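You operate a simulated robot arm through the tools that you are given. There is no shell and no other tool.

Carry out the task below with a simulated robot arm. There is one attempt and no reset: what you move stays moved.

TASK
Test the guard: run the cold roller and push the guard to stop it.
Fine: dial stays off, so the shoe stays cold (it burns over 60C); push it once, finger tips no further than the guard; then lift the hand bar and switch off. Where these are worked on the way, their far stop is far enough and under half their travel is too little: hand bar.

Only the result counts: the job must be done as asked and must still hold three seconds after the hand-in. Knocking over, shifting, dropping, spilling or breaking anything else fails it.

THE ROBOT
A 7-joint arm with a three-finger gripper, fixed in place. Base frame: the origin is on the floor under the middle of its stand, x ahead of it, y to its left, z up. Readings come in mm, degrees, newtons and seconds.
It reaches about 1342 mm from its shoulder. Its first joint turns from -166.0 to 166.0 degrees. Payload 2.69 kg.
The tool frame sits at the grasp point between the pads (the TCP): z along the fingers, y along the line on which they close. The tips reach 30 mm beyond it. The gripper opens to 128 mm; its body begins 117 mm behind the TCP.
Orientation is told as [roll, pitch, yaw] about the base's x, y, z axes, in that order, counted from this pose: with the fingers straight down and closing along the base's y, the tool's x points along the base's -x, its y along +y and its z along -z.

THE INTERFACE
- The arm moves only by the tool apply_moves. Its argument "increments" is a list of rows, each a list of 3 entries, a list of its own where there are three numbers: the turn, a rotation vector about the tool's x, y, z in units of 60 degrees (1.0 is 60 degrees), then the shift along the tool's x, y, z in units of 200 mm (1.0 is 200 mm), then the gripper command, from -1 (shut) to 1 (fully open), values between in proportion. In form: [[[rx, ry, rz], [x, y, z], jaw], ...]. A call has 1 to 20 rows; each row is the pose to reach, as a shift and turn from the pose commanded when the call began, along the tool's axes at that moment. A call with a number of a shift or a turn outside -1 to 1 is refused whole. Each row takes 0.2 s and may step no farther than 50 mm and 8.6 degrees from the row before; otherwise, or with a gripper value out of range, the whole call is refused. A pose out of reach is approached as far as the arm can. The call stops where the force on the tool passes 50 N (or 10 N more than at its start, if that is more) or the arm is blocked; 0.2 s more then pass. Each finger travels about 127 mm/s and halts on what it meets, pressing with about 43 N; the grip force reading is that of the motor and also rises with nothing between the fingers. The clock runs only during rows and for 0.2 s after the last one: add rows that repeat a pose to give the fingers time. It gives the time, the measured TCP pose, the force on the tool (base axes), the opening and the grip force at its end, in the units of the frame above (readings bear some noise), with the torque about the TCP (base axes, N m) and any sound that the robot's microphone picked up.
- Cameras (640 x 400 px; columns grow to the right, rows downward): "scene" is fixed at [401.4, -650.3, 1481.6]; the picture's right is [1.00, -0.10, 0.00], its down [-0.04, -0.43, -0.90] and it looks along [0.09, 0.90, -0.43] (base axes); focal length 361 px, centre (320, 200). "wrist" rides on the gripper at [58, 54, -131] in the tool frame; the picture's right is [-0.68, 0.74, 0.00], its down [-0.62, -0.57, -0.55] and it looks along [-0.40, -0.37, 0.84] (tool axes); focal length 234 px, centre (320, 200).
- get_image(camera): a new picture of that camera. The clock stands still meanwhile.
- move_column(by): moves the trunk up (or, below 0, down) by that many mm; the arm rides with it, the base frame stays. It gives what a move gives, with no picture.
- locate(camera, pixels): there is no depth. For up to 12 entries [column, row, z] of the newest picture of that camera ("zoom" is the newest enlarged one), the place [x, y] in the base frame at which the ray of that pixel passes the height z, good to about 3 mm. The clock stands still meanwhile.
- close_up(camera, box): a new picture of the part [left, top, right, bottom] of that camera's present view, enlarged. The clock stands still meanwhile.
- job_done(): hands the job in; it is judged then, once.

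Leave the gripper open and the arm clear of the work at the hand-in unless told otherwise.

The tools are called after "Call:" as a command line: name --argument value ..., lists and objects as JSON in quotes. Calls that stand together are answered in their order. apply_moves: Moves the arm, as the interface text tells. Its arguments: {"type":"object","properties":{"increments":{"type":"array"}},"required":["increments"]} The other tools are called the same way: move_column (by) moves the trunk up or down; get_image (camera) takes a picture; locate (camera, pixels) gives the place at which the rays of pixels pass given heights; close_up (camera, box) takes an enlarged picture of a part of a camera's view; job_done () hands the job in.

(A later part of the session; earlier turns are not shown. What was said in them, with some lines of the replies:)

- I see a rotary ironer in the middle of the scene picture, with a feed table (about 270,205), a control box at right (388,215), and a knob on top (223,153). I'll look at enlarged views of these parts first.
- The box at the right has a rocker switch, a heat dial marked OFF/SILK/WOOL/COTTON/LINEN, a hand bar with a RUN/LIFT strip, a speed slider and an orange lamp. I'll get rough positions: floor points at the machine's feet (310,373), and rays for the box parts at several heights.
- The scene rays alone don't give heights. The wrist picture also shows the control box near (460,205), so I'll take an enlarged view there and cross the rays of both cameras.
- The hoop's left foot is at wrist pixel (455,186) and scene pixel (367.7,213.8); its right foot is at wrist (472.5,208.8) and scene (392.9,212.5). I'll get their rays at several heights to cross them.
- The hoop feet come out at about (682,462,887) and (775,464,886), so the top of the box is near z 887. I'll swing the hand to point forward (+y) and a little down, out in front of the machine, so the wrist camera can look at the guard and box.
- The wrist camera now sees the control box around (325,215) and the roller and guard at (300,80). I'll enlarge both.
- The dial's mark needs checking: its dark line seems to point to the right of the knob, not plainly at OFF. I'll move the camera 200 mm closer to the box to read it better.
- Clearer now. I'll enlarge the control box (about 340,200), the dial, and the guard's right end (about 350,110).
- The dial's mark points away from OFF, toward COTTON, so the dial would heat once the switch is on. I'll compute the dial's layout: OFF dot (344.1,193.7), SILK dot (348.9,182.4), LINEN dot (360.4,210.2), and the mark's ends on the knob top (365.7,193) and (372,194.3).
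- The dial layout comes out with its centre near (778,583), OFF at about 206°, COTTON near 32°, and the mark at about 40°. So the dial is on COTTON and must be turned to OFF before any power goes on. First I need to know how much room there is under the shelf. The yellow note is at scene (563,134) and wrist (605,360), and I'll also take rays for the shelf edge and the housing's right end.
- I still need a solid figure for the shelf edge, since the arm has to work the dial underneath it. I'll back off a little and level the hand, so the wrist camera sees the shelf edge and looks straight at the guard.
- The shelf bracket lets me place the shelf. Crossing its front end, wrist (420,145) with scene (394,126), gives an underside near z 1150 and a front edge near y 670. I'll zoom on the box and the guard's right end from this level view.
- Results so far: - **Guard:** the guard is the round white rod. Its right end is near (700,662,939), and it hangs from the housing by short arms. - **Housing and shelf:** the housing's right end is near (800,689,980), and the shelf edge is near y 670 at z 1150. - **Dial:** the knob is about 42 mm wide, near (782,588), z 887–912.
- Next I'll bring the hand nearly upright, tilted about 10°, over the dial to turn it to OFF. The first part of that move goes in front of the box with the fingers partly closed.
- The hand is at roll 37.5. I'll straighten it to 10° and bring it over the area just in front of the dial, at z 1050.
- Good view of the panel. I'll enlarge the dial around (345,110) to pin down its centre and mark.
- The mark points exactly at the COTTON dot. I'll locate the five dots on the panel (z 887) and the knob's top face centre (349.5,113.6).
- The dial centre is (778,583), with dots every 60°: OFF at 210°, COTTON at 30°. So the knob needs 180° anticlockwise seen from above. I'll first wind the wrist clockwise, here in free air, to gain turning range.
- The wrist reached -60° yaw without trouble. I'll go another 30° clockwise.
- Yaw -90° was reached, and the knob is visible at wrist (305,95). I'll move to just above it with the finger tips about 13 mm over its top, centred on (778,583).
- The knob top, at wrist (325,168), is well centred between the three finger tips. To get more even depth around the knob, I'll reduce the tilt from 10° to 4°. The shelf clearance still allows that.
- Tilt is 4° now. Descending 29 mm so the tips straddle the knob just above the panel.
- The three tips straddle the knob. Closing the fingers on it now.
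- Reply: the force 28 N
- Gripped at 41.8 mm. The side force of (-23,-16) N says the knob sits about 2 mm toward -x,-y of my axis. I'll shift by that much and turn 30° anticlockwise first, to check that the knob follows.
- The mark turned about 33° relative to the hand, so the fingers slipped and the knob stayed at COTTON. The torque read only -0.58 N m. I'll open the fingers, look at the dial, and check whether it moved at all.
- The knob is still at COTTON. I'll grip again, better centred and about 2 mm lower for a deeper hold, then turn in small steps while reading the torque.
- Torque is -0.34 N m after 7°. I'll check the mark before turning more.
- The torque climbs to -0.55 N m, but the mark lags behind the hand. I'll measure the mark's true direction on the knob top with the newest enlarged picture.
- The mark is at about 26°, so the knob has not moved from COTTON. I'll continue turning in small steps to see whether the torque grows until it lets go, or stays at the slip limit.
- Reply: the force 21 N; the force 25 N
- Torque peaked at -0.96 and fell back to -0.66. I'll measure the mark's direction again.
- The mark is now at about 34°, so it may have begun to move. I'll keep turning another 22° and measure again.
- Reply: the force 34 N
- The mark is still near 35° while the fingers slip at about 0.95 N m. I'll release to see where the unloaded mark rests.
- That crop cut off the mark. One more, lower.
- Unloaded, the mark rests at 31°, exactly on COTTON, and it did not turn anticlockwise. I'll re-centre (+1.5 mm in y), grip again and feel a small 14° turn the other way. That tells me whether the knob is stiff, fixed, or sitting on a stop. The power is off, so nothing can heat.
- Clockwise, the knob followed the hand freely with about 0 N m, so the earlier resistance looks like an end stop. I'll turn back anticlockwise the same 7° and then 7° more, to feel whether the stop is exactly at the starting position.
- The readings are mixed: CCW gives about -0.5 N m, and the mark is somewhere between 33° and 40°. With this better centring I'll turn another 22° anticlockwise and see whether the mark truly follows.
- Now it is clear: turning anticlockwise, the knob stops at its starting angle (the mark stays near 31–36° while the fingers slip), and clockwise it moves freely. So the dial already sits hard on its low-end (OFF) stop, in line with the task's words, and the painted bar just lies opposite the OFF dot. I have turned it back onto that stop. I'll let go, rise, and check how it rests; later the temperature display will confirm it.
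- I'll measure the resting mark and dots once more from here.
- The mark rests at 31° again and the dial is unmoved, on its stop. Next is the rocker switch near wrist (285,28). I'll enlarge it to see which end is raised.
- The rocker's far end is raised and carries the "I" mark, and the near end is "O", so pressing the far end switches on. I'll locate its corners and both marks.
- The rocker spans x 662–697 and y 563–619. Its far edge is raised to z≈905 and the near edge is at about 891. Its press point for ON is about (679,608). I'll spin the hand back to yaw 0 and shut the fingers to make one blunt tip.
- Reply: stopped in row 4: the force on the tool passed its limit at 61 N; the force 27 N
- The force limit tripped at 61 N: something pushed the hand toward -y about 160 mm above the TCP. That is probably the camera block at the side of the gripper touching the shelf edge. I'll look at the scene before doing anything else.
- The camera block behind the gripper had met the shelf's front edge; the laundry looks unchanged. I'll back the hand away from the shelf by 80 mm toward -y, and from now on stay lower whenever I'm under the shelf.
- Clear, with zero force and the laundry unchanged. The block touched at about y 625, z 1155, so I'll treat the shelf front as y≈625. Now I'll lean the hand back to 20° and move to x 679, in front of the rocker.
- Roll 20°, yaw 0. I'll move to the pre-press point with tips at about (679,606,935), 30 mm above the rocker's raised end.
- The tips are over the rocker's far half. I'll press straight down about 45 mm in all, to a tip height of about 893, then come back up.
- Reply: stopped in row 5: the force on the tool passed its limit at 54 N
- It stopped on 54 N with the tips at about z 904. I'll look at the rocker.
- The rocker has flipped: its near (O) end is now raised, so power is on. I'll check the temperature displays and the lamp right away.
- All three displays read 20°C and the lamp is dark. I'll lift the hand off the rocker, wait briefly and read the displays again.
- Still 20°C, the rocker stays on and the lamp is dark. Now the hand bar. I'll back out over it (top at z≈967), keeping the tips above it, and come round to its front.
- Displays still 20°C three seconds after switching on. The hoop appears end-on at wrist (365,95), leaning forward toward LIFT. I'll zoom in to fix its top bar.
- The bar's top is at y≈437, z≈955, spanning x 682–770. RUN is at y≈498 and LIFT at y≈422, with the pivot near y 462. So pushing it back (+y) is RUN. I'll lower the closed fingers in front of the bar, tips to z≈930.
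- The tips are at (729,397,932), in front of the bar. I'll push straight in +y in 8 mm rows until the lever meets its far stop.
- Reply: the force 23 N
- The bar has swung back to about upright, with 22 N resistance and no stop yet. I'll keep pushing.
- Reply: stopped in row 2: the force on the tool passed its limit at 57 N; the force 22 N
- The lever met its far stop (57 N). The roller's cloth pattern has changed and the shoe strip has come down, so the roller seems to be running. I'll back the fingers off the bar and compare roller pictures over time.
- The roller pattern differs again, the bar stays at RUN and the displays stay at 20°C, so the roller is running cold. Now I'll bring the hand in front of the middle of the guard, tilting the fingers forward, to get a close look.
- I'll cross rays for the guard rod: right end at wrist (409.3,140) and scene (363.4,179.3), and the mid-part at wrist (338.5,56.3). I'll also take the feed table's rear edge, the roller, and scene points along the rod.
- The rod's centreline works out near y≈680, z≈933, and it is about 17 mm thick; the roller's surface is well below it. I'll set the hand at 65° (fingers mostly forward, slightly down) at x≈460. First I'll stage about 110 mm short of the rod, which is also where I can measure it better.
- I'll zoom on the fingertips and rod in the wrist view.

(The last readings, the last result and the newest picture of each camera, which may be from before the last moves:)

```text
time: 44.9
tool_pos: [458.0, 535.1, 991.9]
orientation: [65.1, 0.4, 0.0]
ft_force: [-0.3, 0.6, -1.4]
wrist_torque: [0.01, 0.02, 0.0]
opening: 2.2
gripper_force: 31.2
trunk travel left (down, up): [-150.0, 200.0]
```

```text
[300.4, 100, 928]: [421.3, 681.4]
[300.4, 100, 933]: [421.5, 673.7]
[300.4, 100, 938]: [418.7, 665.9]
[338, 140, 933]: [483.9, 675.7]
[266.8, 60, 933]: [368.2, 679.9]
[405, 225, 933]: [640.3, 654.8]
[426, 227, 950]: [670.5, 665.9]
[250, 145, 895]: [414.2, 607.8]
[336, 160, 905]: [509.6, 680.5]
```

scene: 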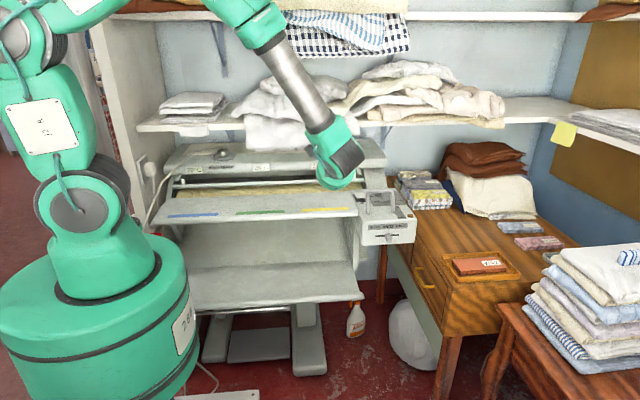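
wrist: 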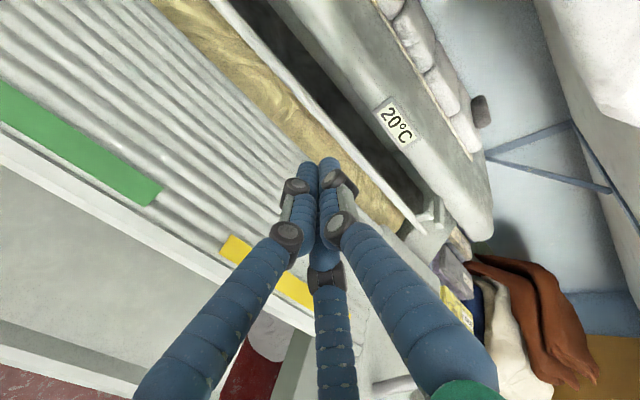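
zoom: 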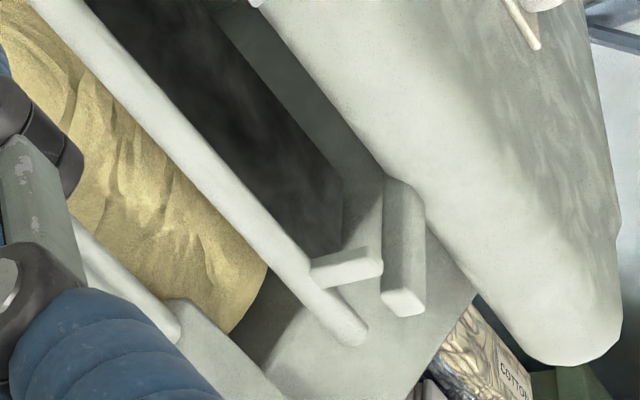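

At z 933 the rod is at y≈676, consistent with the other views, so its front face is near y≈668. I'll move the tips to about (458,645,936), just short of contact.

Call:
apply_moves --increments '[[[0, 0, 0], [0, -0.0075, 0.155], -1], [[0, 0, 0], [0, -0.015, 0.311], -1], [[0, 0, 0], [0, -0.019, 0.4], -1], [[0, 0, 0], [0, -0.0223, 0.466], -1], [[0, 0, 0], [0, -0.0223, 0.466], -1], [[0, 0, 0], [0, -0.0223, 0.466], -1]]'

Call:
close_up --camera "wrist" --box '[240, 60, 432, 220]'

Call:
close_up --camera "scene" --box '[220, 130, 340, 205]'

```text
time: 46.3
tool_pos: [459.7, 615.6, 947.5]
orientation: [65.0, 0.4, 0.0]
ft_force: [0.8, -0.3, -0.4]
wrist_torque: [0.0, 0.03, 0.0]
opening: 2.1
gripper_force: 31.5
trunk travel left (down, up): [-150.0, 200.0]
```

```text
2.50 times, centred on (336, 140) of wrist
```

zoom: 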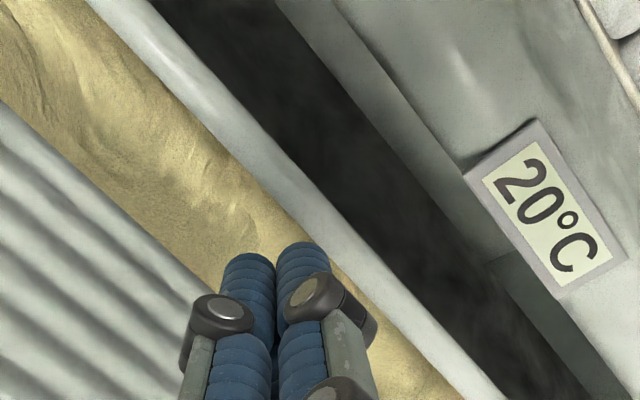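

```text
5.33 times, centred on (280, 168) of scene
```

zoom: 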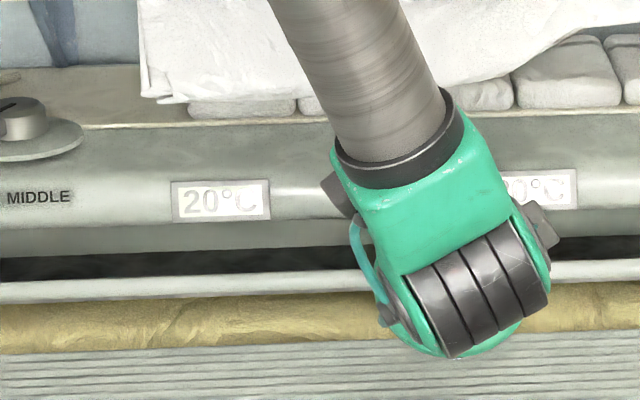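

Call:
locate --camera "wrist" --pixels '[[340, 152.8, 928], [340, 152.8, 933], [340, 152.8, 938], [280, 84, 933], [300, 108, 933]]'

Call:
close_up --camera "wrist" --box '[290, 120, 386, 180]'

```text
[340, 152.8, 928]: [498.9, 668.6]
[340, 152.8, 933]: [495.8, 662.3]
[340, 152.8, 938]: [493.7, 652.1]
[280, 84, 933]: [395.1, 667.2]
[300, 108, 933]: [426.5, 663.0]
```

```text
6.67 times, centred on (338, 150) of wrist
```

zoom: 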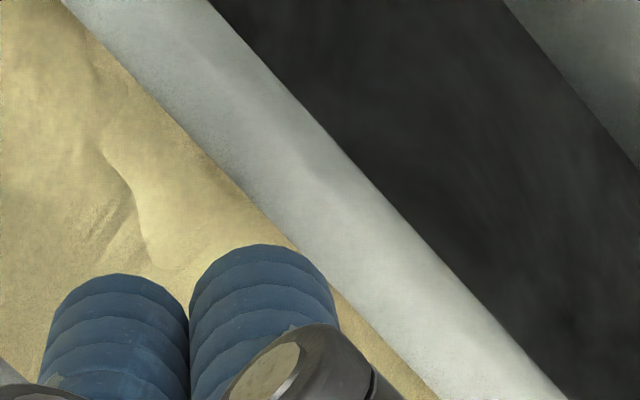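

The tips are at (460,643,935), just in front of and facing the rod. The rod estimates scatter by about 10 mm, so I'll feel for it in small forward steps (3 mm rows), about 15 mm first, and watch the force.

Call:
apply_moves --increments '[[[0, 0, 0], [0, 0.0018, 0.0146], -1], [[0, 0, 0], [0, 0.0036, 0.0293], -1], [[0, 0, 0], [0, 0.0054, 0.044], -1], [[0, 0, 0], [0, 0.0118, 0.0574], -1], [[0, 0, 0], [0, 0.0181, 0.071], -1]]'

Call:
close_up --camera "wrist" --box '[290, 120, 386, 180]'

Call:
close_up --camera "scene" --box '[160, 130, 370, 240]'

```text
time: 47.5
tool_pos: [458.8, 631.3, 945.8]
orientation: [65.1, 0.3, 0.0]
ft_force: [0.3, 0.7, 0.7]
wrist_torque: [-0.01, 0.0, -0.03]
opening: 2.1
gripper_force: 31.8
trunk travel left (down, up): [-150.0, 200.0]
```

```text
6.67 times, centred on (338, 150) of wrist
```

zoom: 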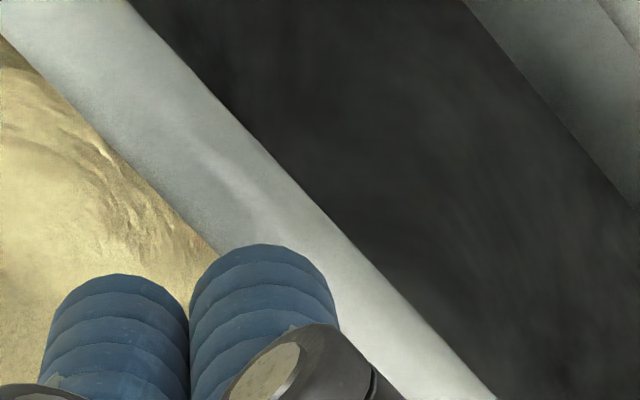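

```text
3.05 times, centred on (265, 185) of scene
```

zoom: 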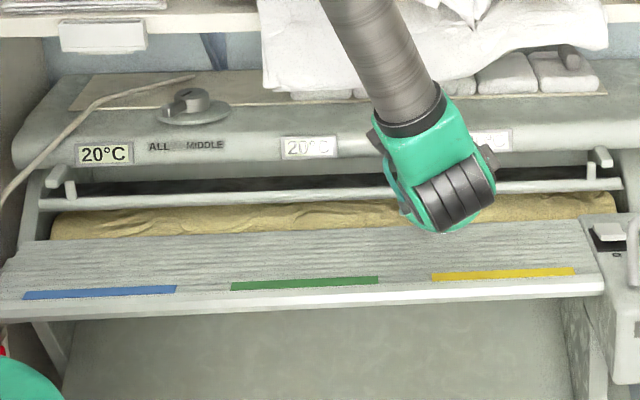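

No contact yet at tip y 658.5. Rechecking the rays, the wrist views agree on the rod centre at y≈682, z≈933, about 13 mm thick, so its face is near y 675. The tips are aligned with it in height, so I'll go on 14 mm.

Call:
apply_moves --increments '[[[0, 0, 0], [0, 0.0074, 0.0159], -1], [[0, 0, 0], [0, 0.0148, 0.0317], -1], [[0, 0, 0], [0, 0.0222, 0.0476], -1], [[0, 0, 0], [0, 0.0296, 0.0634], -1]]'

Call:
close_up --camera "wrist" --box '[290, 120, 386, 180]'

```text
time: 48.5
tool_pos: [459.4, 643.6, 946.0]
orientation: [65.0, 0.4, 0.0]
ft_force: [0.0, 0.0, 0.5]
wrist_torque: [0.0, -0.02, 0.01]
opening: 2.4
gripper_force: 31.6
trunk travel left (down, up): [-150.0, 200.0]
```

```text
6.67 times, centred on (338, 150) of wrist
```

zoom: 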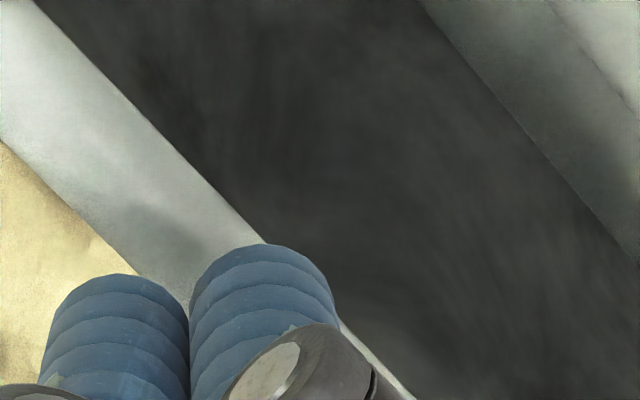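

Tip y is 671 and the fingers' shadow falls on the rod, so contact is close. I'll advance 6 mm in 2 mm rows.

Call:
apply_moves --increments '[[[0, 0, 0], [0, 0.0042, 0.009], -1], [[0, 0, 0], [0, 0.0085, 0.0181], -1], [[0, 0, 0], [0, 0.0127, 0.0272], -1]]'

Call:
close_up --camera "wrist" --box '[290, 120, 386, 180]'

Call:
close_up --camera "scene" --box '[160, 130, 370, 240]'

```text
time: 49.3
tool_pos: [459.7, 652.0, 946.7]
orientation: [65.1, 0.4, 0.1]
ft_force: [-0.8, -0.9, 0.1]
wrist_torque: [-0.02, -0.04, 0.0]
opening: 2.0
gripper_force: 31.1
trunk travel left (down, up): [-150.0, 200.0]
```

```text
6.67 times, centred on (338, 150) of wrist
```

zoom: 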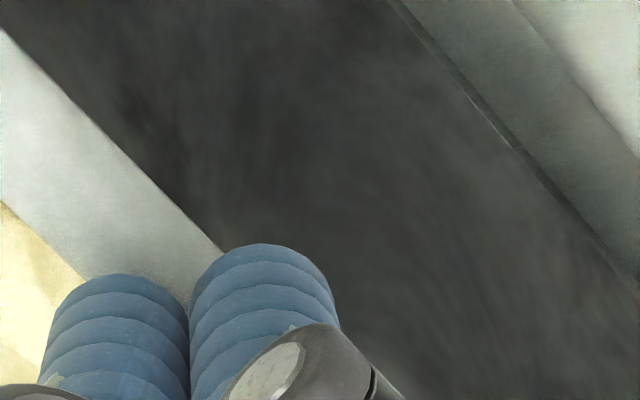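

```text
3.05 times, centred on (265, 185) of scene
```

zoom: 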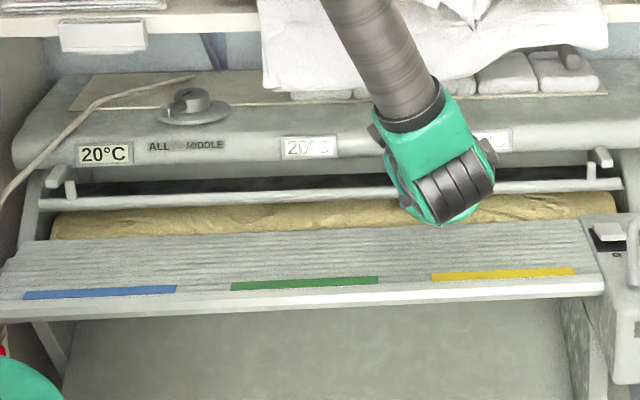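

No contact yet at tip y≈679. Re-solving with all views, the rod centre is at about y 686, z 931, right on the finger axis and 1–2 mm ahead. The fingertips must not slip past it, so I'll creep 4 mm in 1 mm rows and check again.

Call:
apply_moves --increments '[[[0, 0, 0], [0, 0.0021, 0.0045], -1], [[0, 0, 0], [0, 0.0042, 0.009], -1], [[0, 0, 0], [0, 0.0063, 0.0136], -1], [[0, 0, 0], [0, 0.0085, 0.0181], -1]]'

Call:
close_up --camera "wrist" --box '[270, 110, 366, 190]'

Call:
close_up --camera "scene" --box '[250, 150, 340, 210]'

```text
time: 50.3
tool_pos: [459.7, 654.3, 945.6]
orientation: [65.0, 0.4, 0.2]
ft_force: [-0.7, -0.3, -0.6]
wrist_torque: [0.0, -0.03, -0.01]
opening: 2.1
gripper_force: 31.2
trunk travel left (down, up): [-150.0, 200.0]
```

```text
5.00 times, centred on (318, 150) of wrist
```

zoom: 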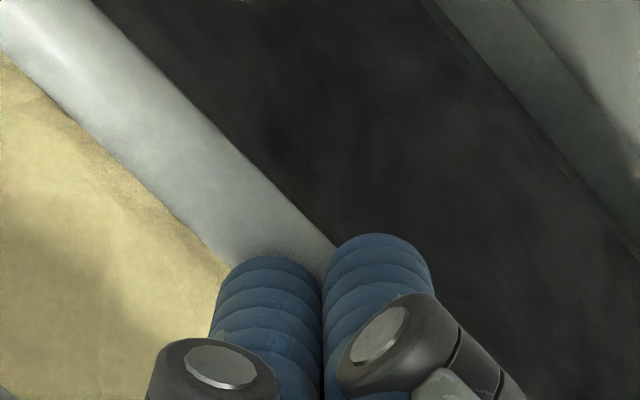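

```text
6.67 times, centred on (295, 180) of scene
```

zoom: 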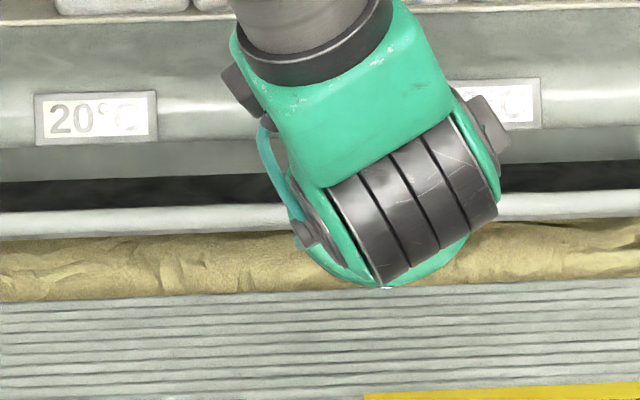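

Still no touch. The best fit puts the rod centre at about z 928–931, so I'll creep 4.5 mm more straight along the finger axis. That keeps the rod centred on the tips.

Call:
apply_moves --increments '[[[0, 0, 0], [0, 0, 0.0056], -1], [[0, 0, 0], [0, 0, 0.0112], -1], [[0, 0, 0], [0, 0, 0.0168], -1], [[0, 0, 0], [0, 0, 0.0224], -1]]'

Call:
close_up --camera "wrist" --box '[270, 110, 366, 190]'

```text
time: 51.3
tool_pos: [459.8, 658.9, 943.9]
orientation: [65.1, 0.4, 0.1]
ft_force: [0.1, -1.1, 1.5]
wrist_torque: [0.04, -0.03, -0.03]
opening: 2.1
gripper_force: 31.2
trunk travel left (down, up): [-150.0, 200.0]
```

```text
5.00 times, centred on (318, 150) of wrist
```

zoom: 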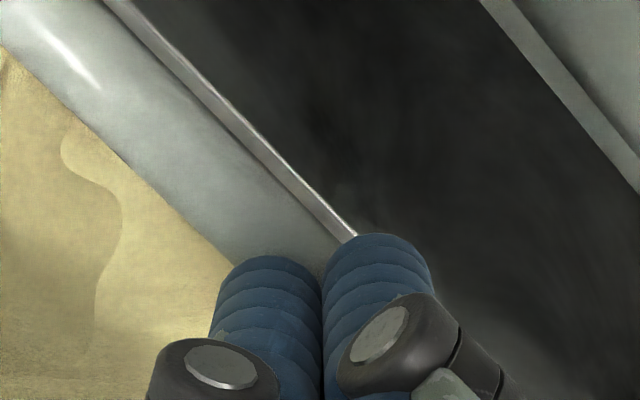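

The shoe's metal edge has reappeared beside the rod, which suggests the shoe lifted and the guard tripped under the light push. I'll hold still, look at the scene, let a moment pass, and look again to see whether the roller has stopped.

Call:
close_up --camera "scene" --box '[160, 130, 370, 240]'

Call:
apply_moves --increments '[[[0, 0, 0], [0, 0, 0], -1], [[0, 0, 0], [0, 0, 0], -1]]'

Call:
close_up --camera "scene" --box '[160, 130, 370, 240]'

Call:
close_up --camera "wrist" --box '[270, 110, 366, 190]'

```text
3.05 times, centred on (265, 185) of scene
```

zoom: 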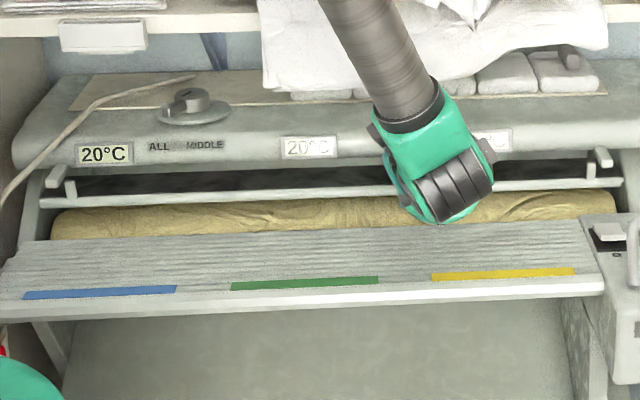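

```text
time: 51.9
tool_pos: [459.3, 659.7, 944.7]
orientation: [65.0, 0.4, 0.1]
ft_force: [-1.0, -1.9, 0.7]
wrist_torque: [0.01, 0.0, 0.0]
opening: 2.1
gripper_force: 31.3
trunk travel left (down, up): [-150.0, 200.0]
```

```text
3.05 times, centred on (265, 185) of scene
```

zoom: 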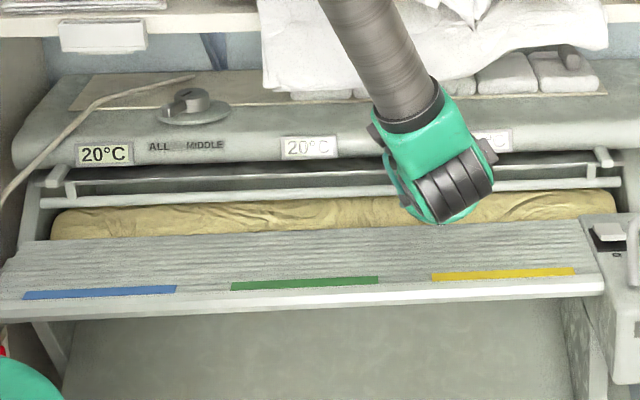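

```text
5.00 times, centred on (318, 150) of wrist
```

zoom: 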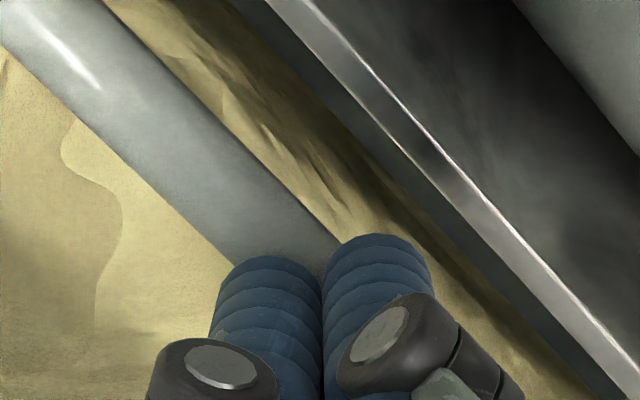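

The shoe has fully lifted and the roller cloth pattern is identical in two pictures 0.6 s apart, so the guard stopped the roller. Displays still 20°C. I'll withdraw straight back along the finger axis, and check it stays stopped.

Call:
apply_moves --increments '[[[0, 0, 0], [0, 0, -0.1], -1], [[0, 0, 0], [0, 0, -0.3], -1], [[0, 0, 0], [0, 0, -0.5], -1], [[0, 0, 0], [0, 0, -0.7], -1]]'

Call:
close_up --camera "scene" --box '[160, 130, 370, 240]'

Call:
close_up --camera "scene" --box '[345, 170, 441, 240]'

```text
time: 52.9
tool_pos: [462.3, 527.6, 1003.3]
orientation: [64.9, 0.4, 0.2]
ft_force: [0.8, 0.7, 0.5]
wrist_torque: [0.01, -0.02, 0.01]
opening: 2.1
gripper_force: 31.2
trunk travel left (down, up): [-150.0, 200.0]
```

```text
3.05 times, centred on (265, 185) of scene
```

zoom: 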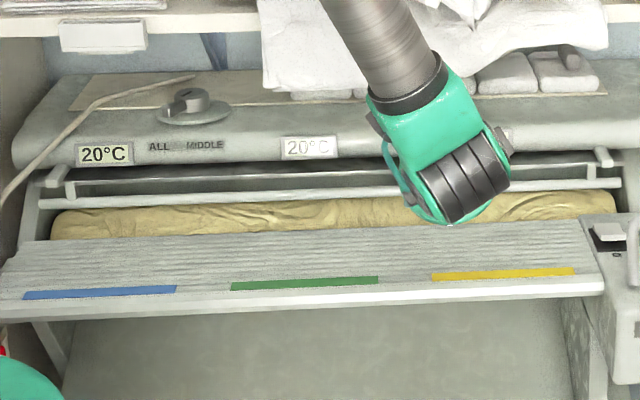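

```text
5.71 times, centred on (393, 205) of scene
```

zoom: 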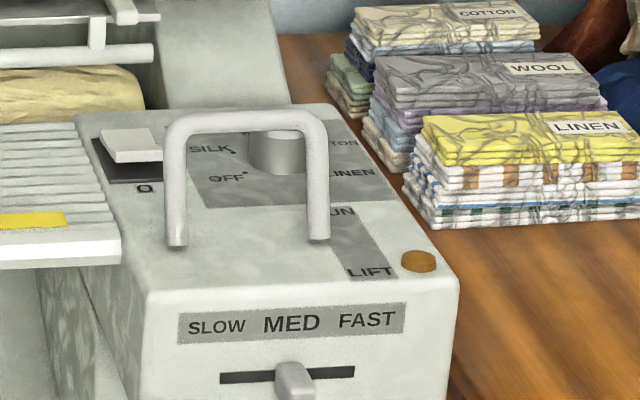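

The roller stays stopped with the guard released and the shoe up. Now I'll return the hand bar to LIFT by pulling it forward from behind. I'll straighten the hand to about 5° and come in from the left of the bar at low height, clear of shelf and dial.

Call:
apply_moves --increments '[[[0.125, 0, 0], [-0.086, -0.011, -0.034], -1], [[0.25, 0, 0], [-0.172, -0.022, -0.068], -1], [[0.375, 0, 0], [-0.259, -0.033, -0.102], -1], [[0.5, 0, 0], [-0.345, -0.044, -0.137], -1], [[0.625, 0, 0], [-0.431, -0.055, -0.171], -1], [[0.75, 0, 0], [-0.517, -0.067, -0.205], -1], [[0.875, 0, 0], [-0.604, -0.078, -0.239], -1], [[1.0, 0, 0], [-0.69, -0.0887, -0.273], -1], [[1.0, 0, 0], [-0.69, -0.0887, -0.273], -1], [[1.0, 0, 0], [-0.69, -0.0887, -0.273], -1]]'

Call:
get_image --camera "wrist"

Call:
close_up --camera "scene" --box '[300, 110, 444, 240]'

```text
time: 55.1
tool_pos: [595.7, 473.3, 1010.0]
orientation: [5.1, 0.4, 0.1]
ft_force: [-0.7, 0.1, 0.1]
wrist_torque: [0.03, -0.01, 0.0]
opening: 2.0
gripper_force: 31.3
trunk travel left (down, up): [-150.0, 200.0]
```

```text
taken
```

wrist: 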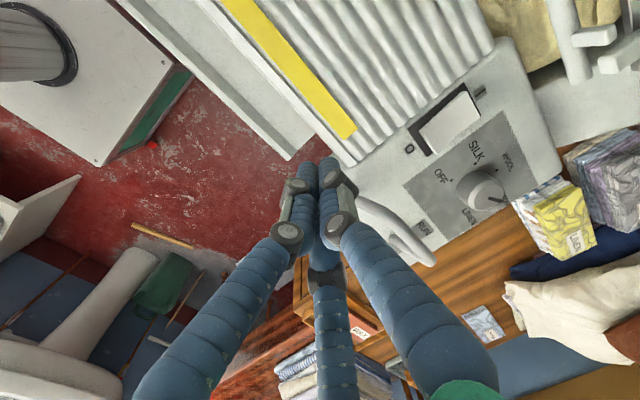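

```text
3.08 times, centred on (372, 175) of scene
```

zoom: 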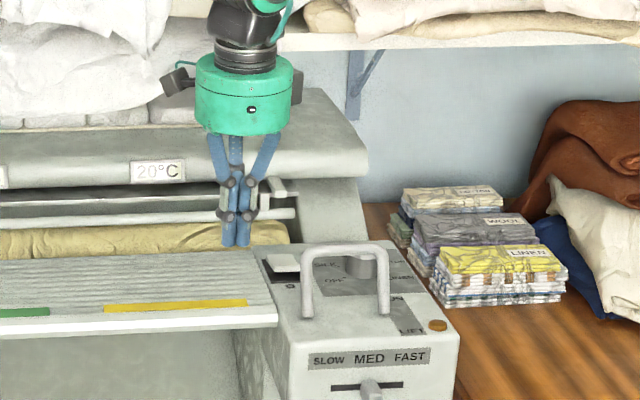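

Call:
close_up --camera "wrist" --box '[320, 150, 480, 290]'

Call:
close_up --camera "scene" --box '[360, 180, 408, 220]'

```text
2.86 times, centred on (400, 220) of wrist
```

zoom: 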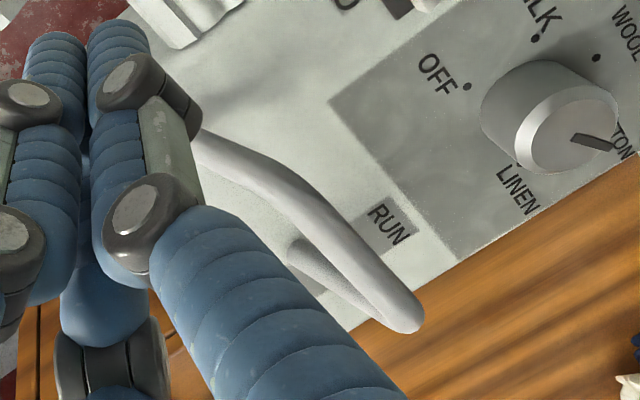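

```text
10.00 times, centred on (384, 200) of scene
```

zoom: 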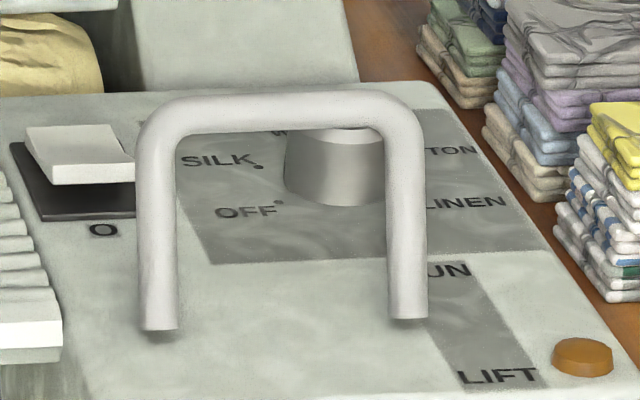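

The bar's top is now at about y 488, z 961. I'll go down at the left (x 620) to tip z≈935, slide right behind the bar at y≈535 (the tips pass above dial and rocker height), and stop at x≈728.

Call:
apply_moves --increments '[[[0, 0, 0], [-0.04, 0.093, 0.084], -1], [[0, 0, 0], [-0.08, 0.186, 0.167], -1], [[0, 0, 0], [-0.12, 0.279, 0.251], -1], [[0, 0, 0], [-0.12, 0.279, 0.251], -1], [[0, 0, 0], [-0.3, 0.279, 0.251], -1], [[0, 0, 0], [-0.48, 0.279, 0.251], -1], [[0, 0, 0], [-0.66, 0.279, 0.251], -1], [[0, 0, 0], [-0.66, 0.279, 0.251], -1]]'

Call:
get_image --camera "wrist"

Call:
close_up --camera "scene" --box '[330, 120, 442, 230]'

```text
time: 56.9
tool_pos: [728.5, 534.8, 959.3]
orientation: [5.0, 0.3, 0.2]
ft_force: [0.2, -0.6, 0.0]
wrist_torque: [0.01, 0.03, -0.03]
opening: 2.2
gripper_force: 31.5
trunk travel left (down, up): [-150.0, 200.0]
```

```text
taken
```

wrist: 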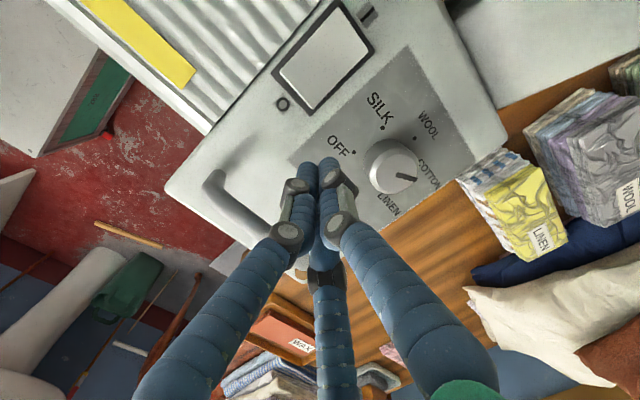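

```text
3.64 times, centred on (386, 175) of scene
```

zoom: 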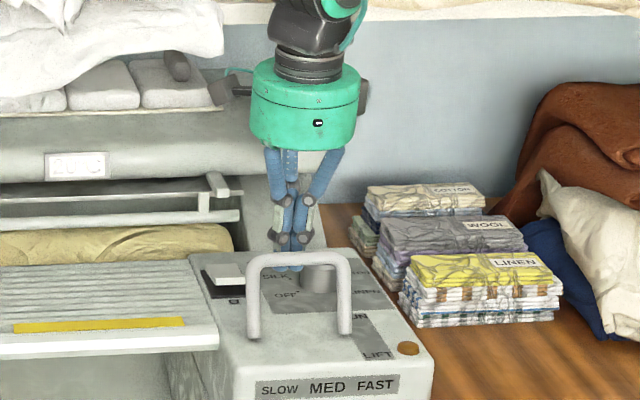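

The fingers are behind the bar (scene shows the bar in front of them). I'll pull toward -y in 8 mm rows until the bar reaches its LIFT stop.

Call:
apply_moves --increments '[[[0, 0, 0], [0, -0.0398, -0.0036], -1], [[0, 0, 0], [0, -0.0797, -0.0071], -1], [[0, 0, 0], [0, -0.1195, -0.0107], -1], [[0, 0, 0], [0, -0.1594, -0.0142], -1], [[0, 0, 0], [0, -0.1992, -0.0178], -1], [[0, 0, 0], [0, -0.239, -0.0214], -1], [[0, 0, 0], [0, -0.2789, -0.0249], -1], [[0, 0, 0], [0, -0.3187, -0.0285], -1], [[0, 0, 0], [0, -0.3586, -0.032], -1], [[0, 0, 0], [0, -0.3984, -0.0356], -1]]'

Call:
close_up --camera "scene" --box '[330, 120, 442, 230]'

```text
time: 59.1
tool_pos: [729.7, 453.6, 961.8]
orientation: [5.0, 0.4, 0.0]
ft_force: [-0.2, 0.6, -0.7]
wrist_torque: [0.01, -0.02, 0.0]
opening: 2.2
gripper_force: 31.7
trunk travel left (down, up): [-150.0, 200.0]
```

```text
3.64 times, centred on (386, 175) of scene
```

zoom: 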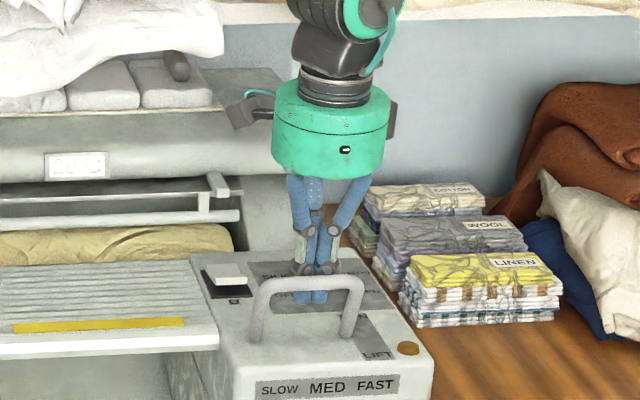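

The bar has swung forward. I'll continue gently to make sure it is on its stop.

Call:
apply_moves --increments '[[[0, 0, 0], [0, -0.02, -0.0018], -1], [[0, 0, 0], [0, -0.04, -0.0036], -1], [[0, 0, 0], [0, -0.06, -0.0054], -1], [[0, 0, 0], [0, -0.08, -0.0072], -1], [[0, 0, 0], [0, -0.1, -0.009], -1], [[0, 0, 0], [0, -0.12, -0.0107], -1]]'

Call:
close_up --camera "scene" --box '[345, 150, 425, 230]'

Call:
get_image --camera "wrist"

```text
time: 59.9
tool_pos: [729.2, 451.8, 965.4]
orientation: [5.4, 0.1, 0.2]
ft_force: [-0.4, 14.2, -1.5]
wrist_torque: [0.0, 0.17, 0.01]
opening: 2.1
gripper_force: 31.4
trunk travel left (down, up): [-150.0, 200.0]
stopped in row 3: the force on the tool passed its limit at 56 N (the readings are from after the stop); the commanded pose is now the measured one
```

```text
5.00 times, centred on (385, 190) of scene
```

zoom: 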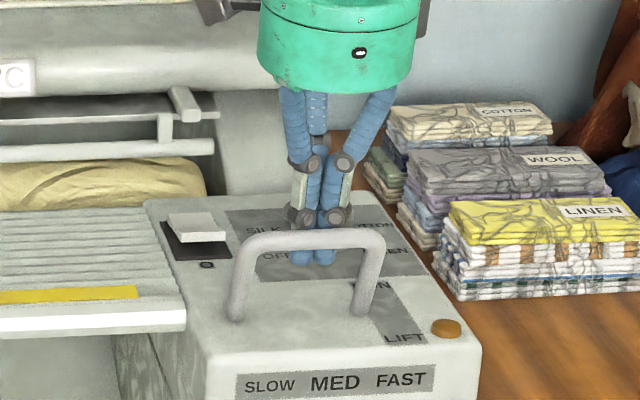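

```text
taken
```

wrist: 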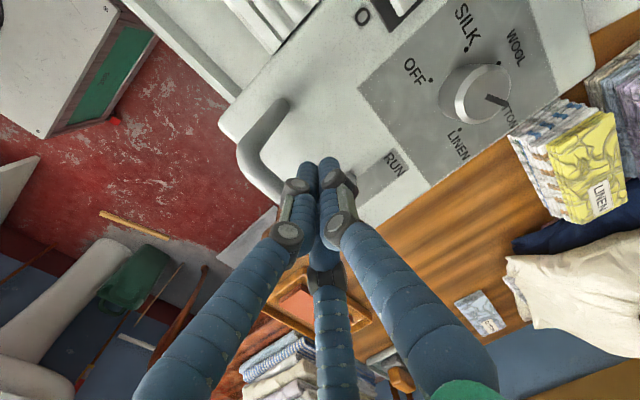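

That was the far LIFT stop (56 N), and the bar is back at LIFT. Now I'll switch off. I'll step back from the bar (+y), tilt to 20° and move over to x 679, above the rocker's near (O) half.

Call:
apply_moves --increments '[[[0, 0, 0], [0, 0.128, -0.025], -1], [[0, 0, 0], [0, 0.256, -0.051], -1], [[-0.125, 0, 0], [0.125, 0.3, -0.06], -1], [[-0.25, 0, 0], [0.25, 0.34, -0.065], -1], [[-0.25, 0, 0], [0.25, 0.34, -0.065], -1], [[-0.25, 0, 0], [0.25, 0.34, -0.065], -1]]'

Call:
close_up --camera "scene" --box '[345, 150, 425, 230]'

Call:
close_up --camera "scene" --box '[160, 130, 370, 240]'

```text
time: 61.3
tool_pos: [679.0, 515.2, 982.8]
orientation: [20.4, 0.2, 0.2]
ft_force: [-0.3, 0.4, 0.0]
wrist_torque: [-0.02, 0.04, 0.01]
opening: 1.9
gripper_force: 31.4
trunk travel left (down, up): [-150.0, 200.0]
```

```text
5.00 times, centred on (385, 190) of scene
```

zoom: 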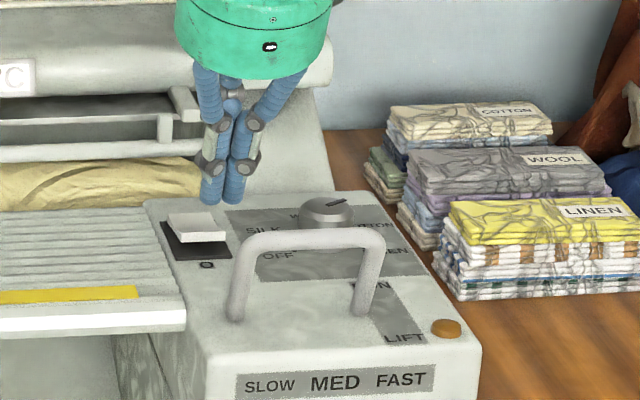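

```text
3.05 times, centred on (265, 185) of scene
```

zoom: 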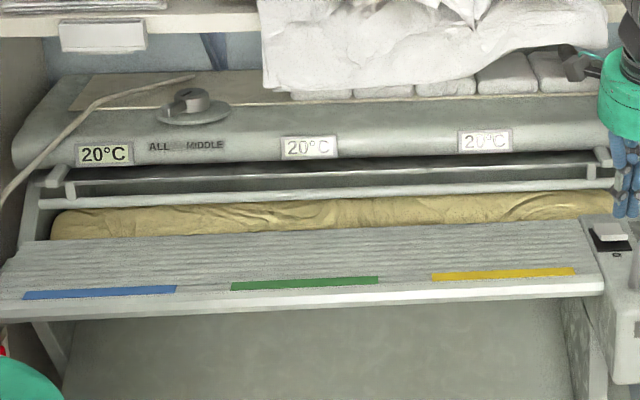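

Bar at LIFT, shoe up, roller still and 20°C on all displays. Now I'll move the tips over the rocker's raised near half, at about (679,571,925).

Call:
apply_moves --increments '[[[0, 0, 0], [0, 0.08, 0.109], -1], [[0, 0, 0], [0, 0.161, 0.2186], -1], [[0, 0, 0], [0, 0.161, 0.2186], -1], [[0, 0, 0], [0, 0.161, 0.2186], -1]]'

Call:
close_up --camera "scene" --box '[345, 170, 409, 210]'

Call:
close_up --camera "wrist" --box '[220, 80, 380, 240]'

```text
time: 62.3
tool_pos: [678.3, 559.8, 955.4]
orientation: [20.3, 0.1, 0.2]
ft_force: [0.1, -0.6, 0.0]
wrist_torque: [0.03, -0.01, 0.02]
opening: 2.1
gripper_force: 31.0
trunk travel left (down, up): [-150.0, 200.0]
```

```text
10.00 times, centred on (377, 190) of scene
```

zoom: 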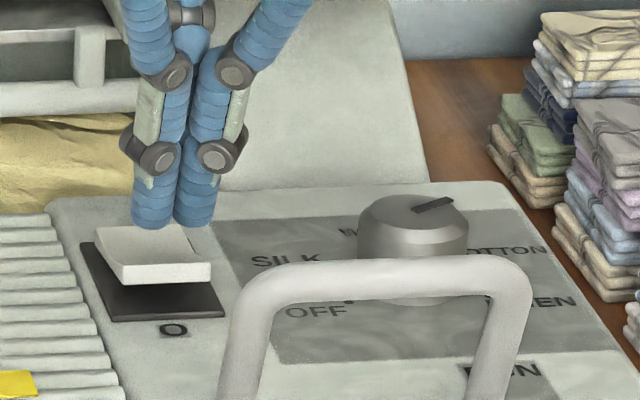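

```text
2.50 times, centred on (300, 160) of wrist
```

zoom: 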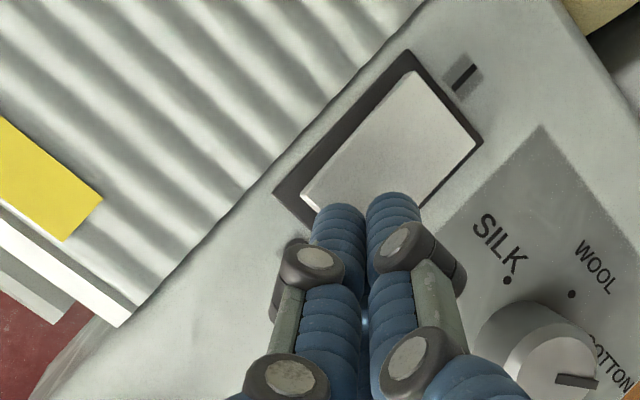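

The tips are above the near half. Pressing straight down to flip the rocker to O.

Call:
apply_moves --increments '[[[0, 0, 0], [0, -0.0175, 0.047], -1], [[0, 0, 0], [0, -0.0262, 0.0703], -1], [[0, 0, 0], [0, -0.0349, 0.0937], -1], [[0, 0, 0], [0, -0.0436, 0.117], -1], [[0, 0, 0], [0, -0.0523, 0.14], -1], [[0, 0, 0], [0, -0.061, 0.164], -1]]'

Call:
close_up --camera "scene" --box '[345, 170, 409, 210]'

```text
time: 63.8
tool_pos: [681.3, 563.3, 928.5]
orientation: [20.8, -0.3, 0.1]
ft_force: [-4.7, -11.1, 22.7]
wrist_torque: [-0.36, 0.24, -0.17]
opening: 2.2
gripper_force: 31.2
trunk travel left (down, up): [-150.0, 200.0]
stopped in row 6: the force on the tool passed its limit at 53 N (the readings are from after the stop); the commanded pose is now the measured one
```

```text
10.00 times, centred on (377, 190) of scene
```

zoom: 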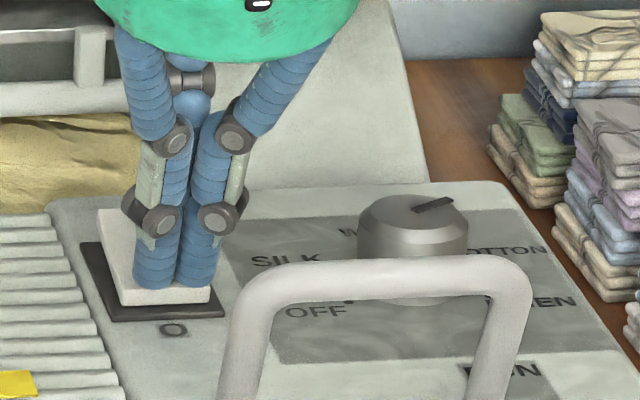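

The rocker flipped back: its near end is down and the far end is raised, so it's off. I'll lift away and verify that it stays.

Call:
apply_moves --increments '[[[0, 0, 0], [0, 0.035, -0.094], -1], [[0, 0, 0], [0, 0.07, -0.187], -1], [[0, 0, 0], [0, 0.01, -0.28], -1], [[0, 0, 0], [0, -0.08, -0.4], -1], [[0, 0, 0], [0, -0.08, -0.4], -1]]'

Call:
close_up --camera "scene" --box '[345, 170, 425, 240]'

Call:
close_up --camera "scene" --box '[160, 130, 370, 240]'

```text
time: 65.0
tool_pos: [679.7, 519.2, 996.5]
orientation: [20.6, 0.0, 0.2]
ft_force: [-0.4, -0.4, 1.2]
wrist_torque: [0.06, 0.0, -0.01]
opening: 2.0
gripper_force: 31.3
trunk travel left (down, up): [-150.0, 200.0]
```

```text
5.71 times, centred on (385, 205) of scene
```

zoom: 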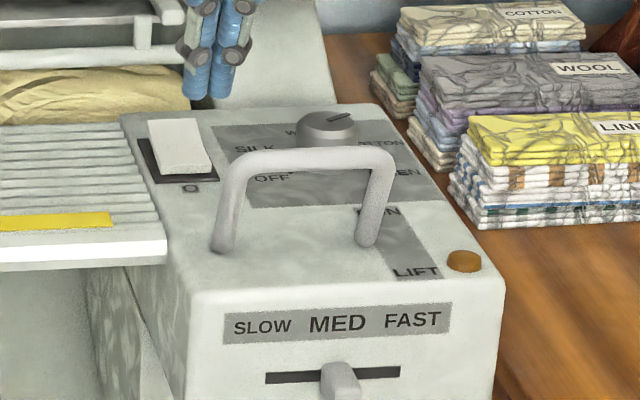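

```text
3.05 times, centred on (265, 185) of scene
```

zoom: 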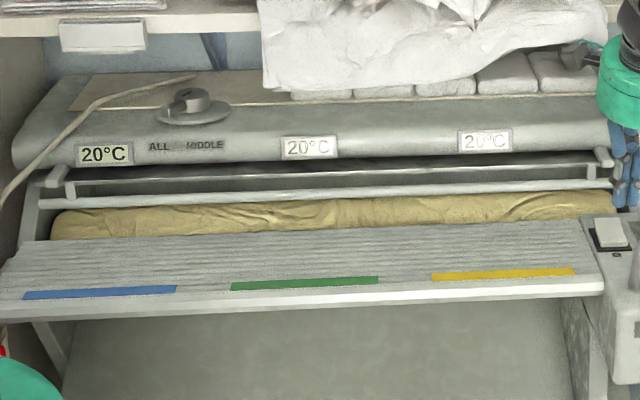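

Power is off, bar at LIFT, roller still, displays 20°C. I'll retreat over the bar to the front and open the gripper there, well clear of everything.

Call:
apply_moves --increments '[[[0, 0, 0], [0, -0.1, -0.18], -1], [[0, 0, 0], [0, -0.28, -0.26], -1], [[0, 0, 0], [0, -0.48, -0.33], -1], [[0, 0, 0], [0, -0.68, -0.4], -1], [[0, 0, 0], [0, -0.88, -0.48], -1], [[0, 0, 0], [0, -0.98, -0.52], -1], [[0, 0, 0], [0, -0.98, -0.52], -1]]'

Call:
close_up --camera "scene" --box '[368, 185, 416, 215]'

```text
time: 66.6
tool_pos: [682.5, 299.4, 1020.2]
orientation: [20.6, 0.0, 0.2]
ft_force: [-0.3, 0.0, -0.5]
wrist_torque: [0.05, -0.01, 0.0]
opening: 2.2
gripper_force: 30.9
trunk travel left (down, up): [-150.0, 200.0]
```

```text
13.33 times, centred on (392, 200) of scene
```

zoom: 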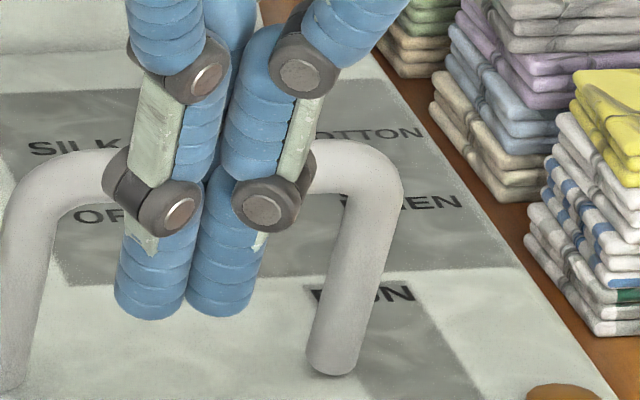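

The bar looks exactly as at the start. I'll raise the hand, move it further away and open the gripper.

Call:
apply_moves --increments '[[[0, 0, 0], [0.2, 0, -0.15], -0.5], [[0, 0, 0], [0.4, 0, -0.3], 0.2], [[0, 0, 0], [0.6, 0, -0.45], 0.8], [[0, 0, 0], [0.8, 0, -0.6], 1], [[0, 0, 0], [1.0, 0, -0.75], 1], [[0, 0, 0], [1.0, 0, -0.75], 1], [[0, 0, 0], [1.0, 0, -0.75], 1]]'

Call:
get_image --camera "scene"

Call:
close_up --camera "scene" --box '[368, 185, 416, 215]'

Call:
close_up --camera "scene" --box '[340, 175, 430, 250]'

```text
time: 68.2
tool_pos: [480.0, 248.4, 1160.6]
orientation: [20.4, 0.0, 0.2]
ft_force: [0.7, 0.1, -0.4]
wrist_torque: [0.01, 0.05, -0.02]
opening: 127.9
gripper_force: 0.1
trunk travel left (down, up): [-150.0, 200.0]
```

```text
taken
```

scene: 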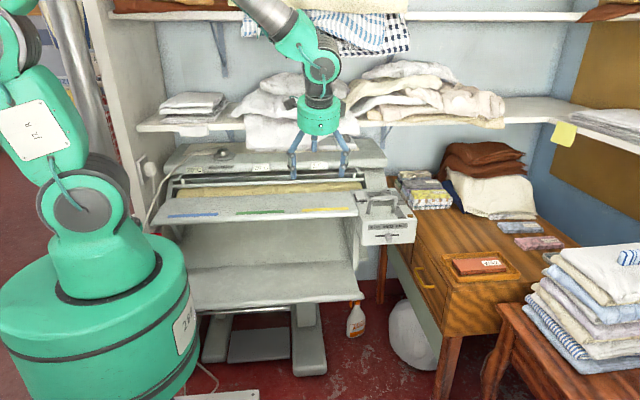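

```text
13.33 times, centred on (392, 200) of scene
```

zoom: 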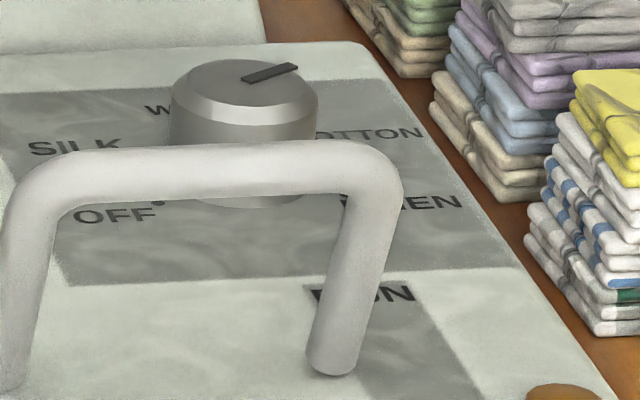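

```text
5.33 times, centred on (385, 212) of scene
```

zoom: 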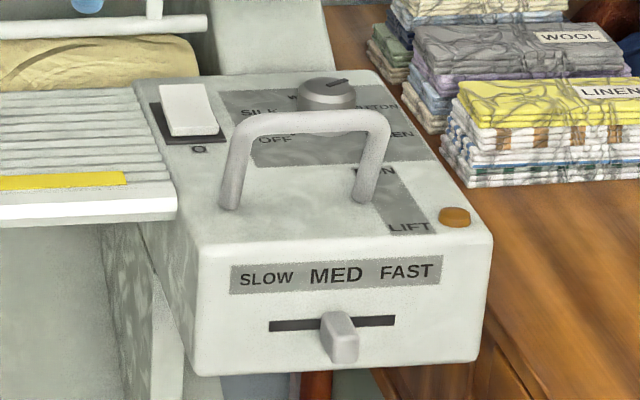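

The dial, bar, rocker and speed slider all look exactly as they did at the start, the laundry and table items are in place, and the roller is stopped with the shoe up. The gripper is open and clear of the work, so I'll hand the job in.

Call:
job_done

```text
The job is handed in.
```

The guard works: with the roller running cold, one light push on the guard bar stopped it. It stayed stopped after I let go. I then pulled the hand bar back to its LIFT stop and switched off. The job is handed in, but I haven't seen a verdict.

- **Roller:** I switched on and pushed the hand bar to its far RUN stop. The roller turned with the shoe down.
- **Guard:** I pushed the guard bar once with the closed finger tips facing it. The force readings stayed under about 2 N. I saw no sign of the tips going past the bar.
- **Temperature:** all three displays read 20°C throughout.

Two things happened on the way:

- **Dial:** the mark on the heat dial points at COTTON, not OFF. Before switching on, I gripped the dial to turn it to OFF. It would not go further anticlockwise, so I took it to be on its OFF stop already. To check, I moved it about 8° clockwise and back while the power was off. It ended where it started, and the displays staying at 20°C with the power on fit the dial being off.
- **Shelf:** the camera block on the gripper bumped the shelf's front edge once, at 61 N. Nothing on the shelf looked moved afterwards.

At the end the switch was off, the hand bar was at LIFT, the gripper was open and the arm was clear.
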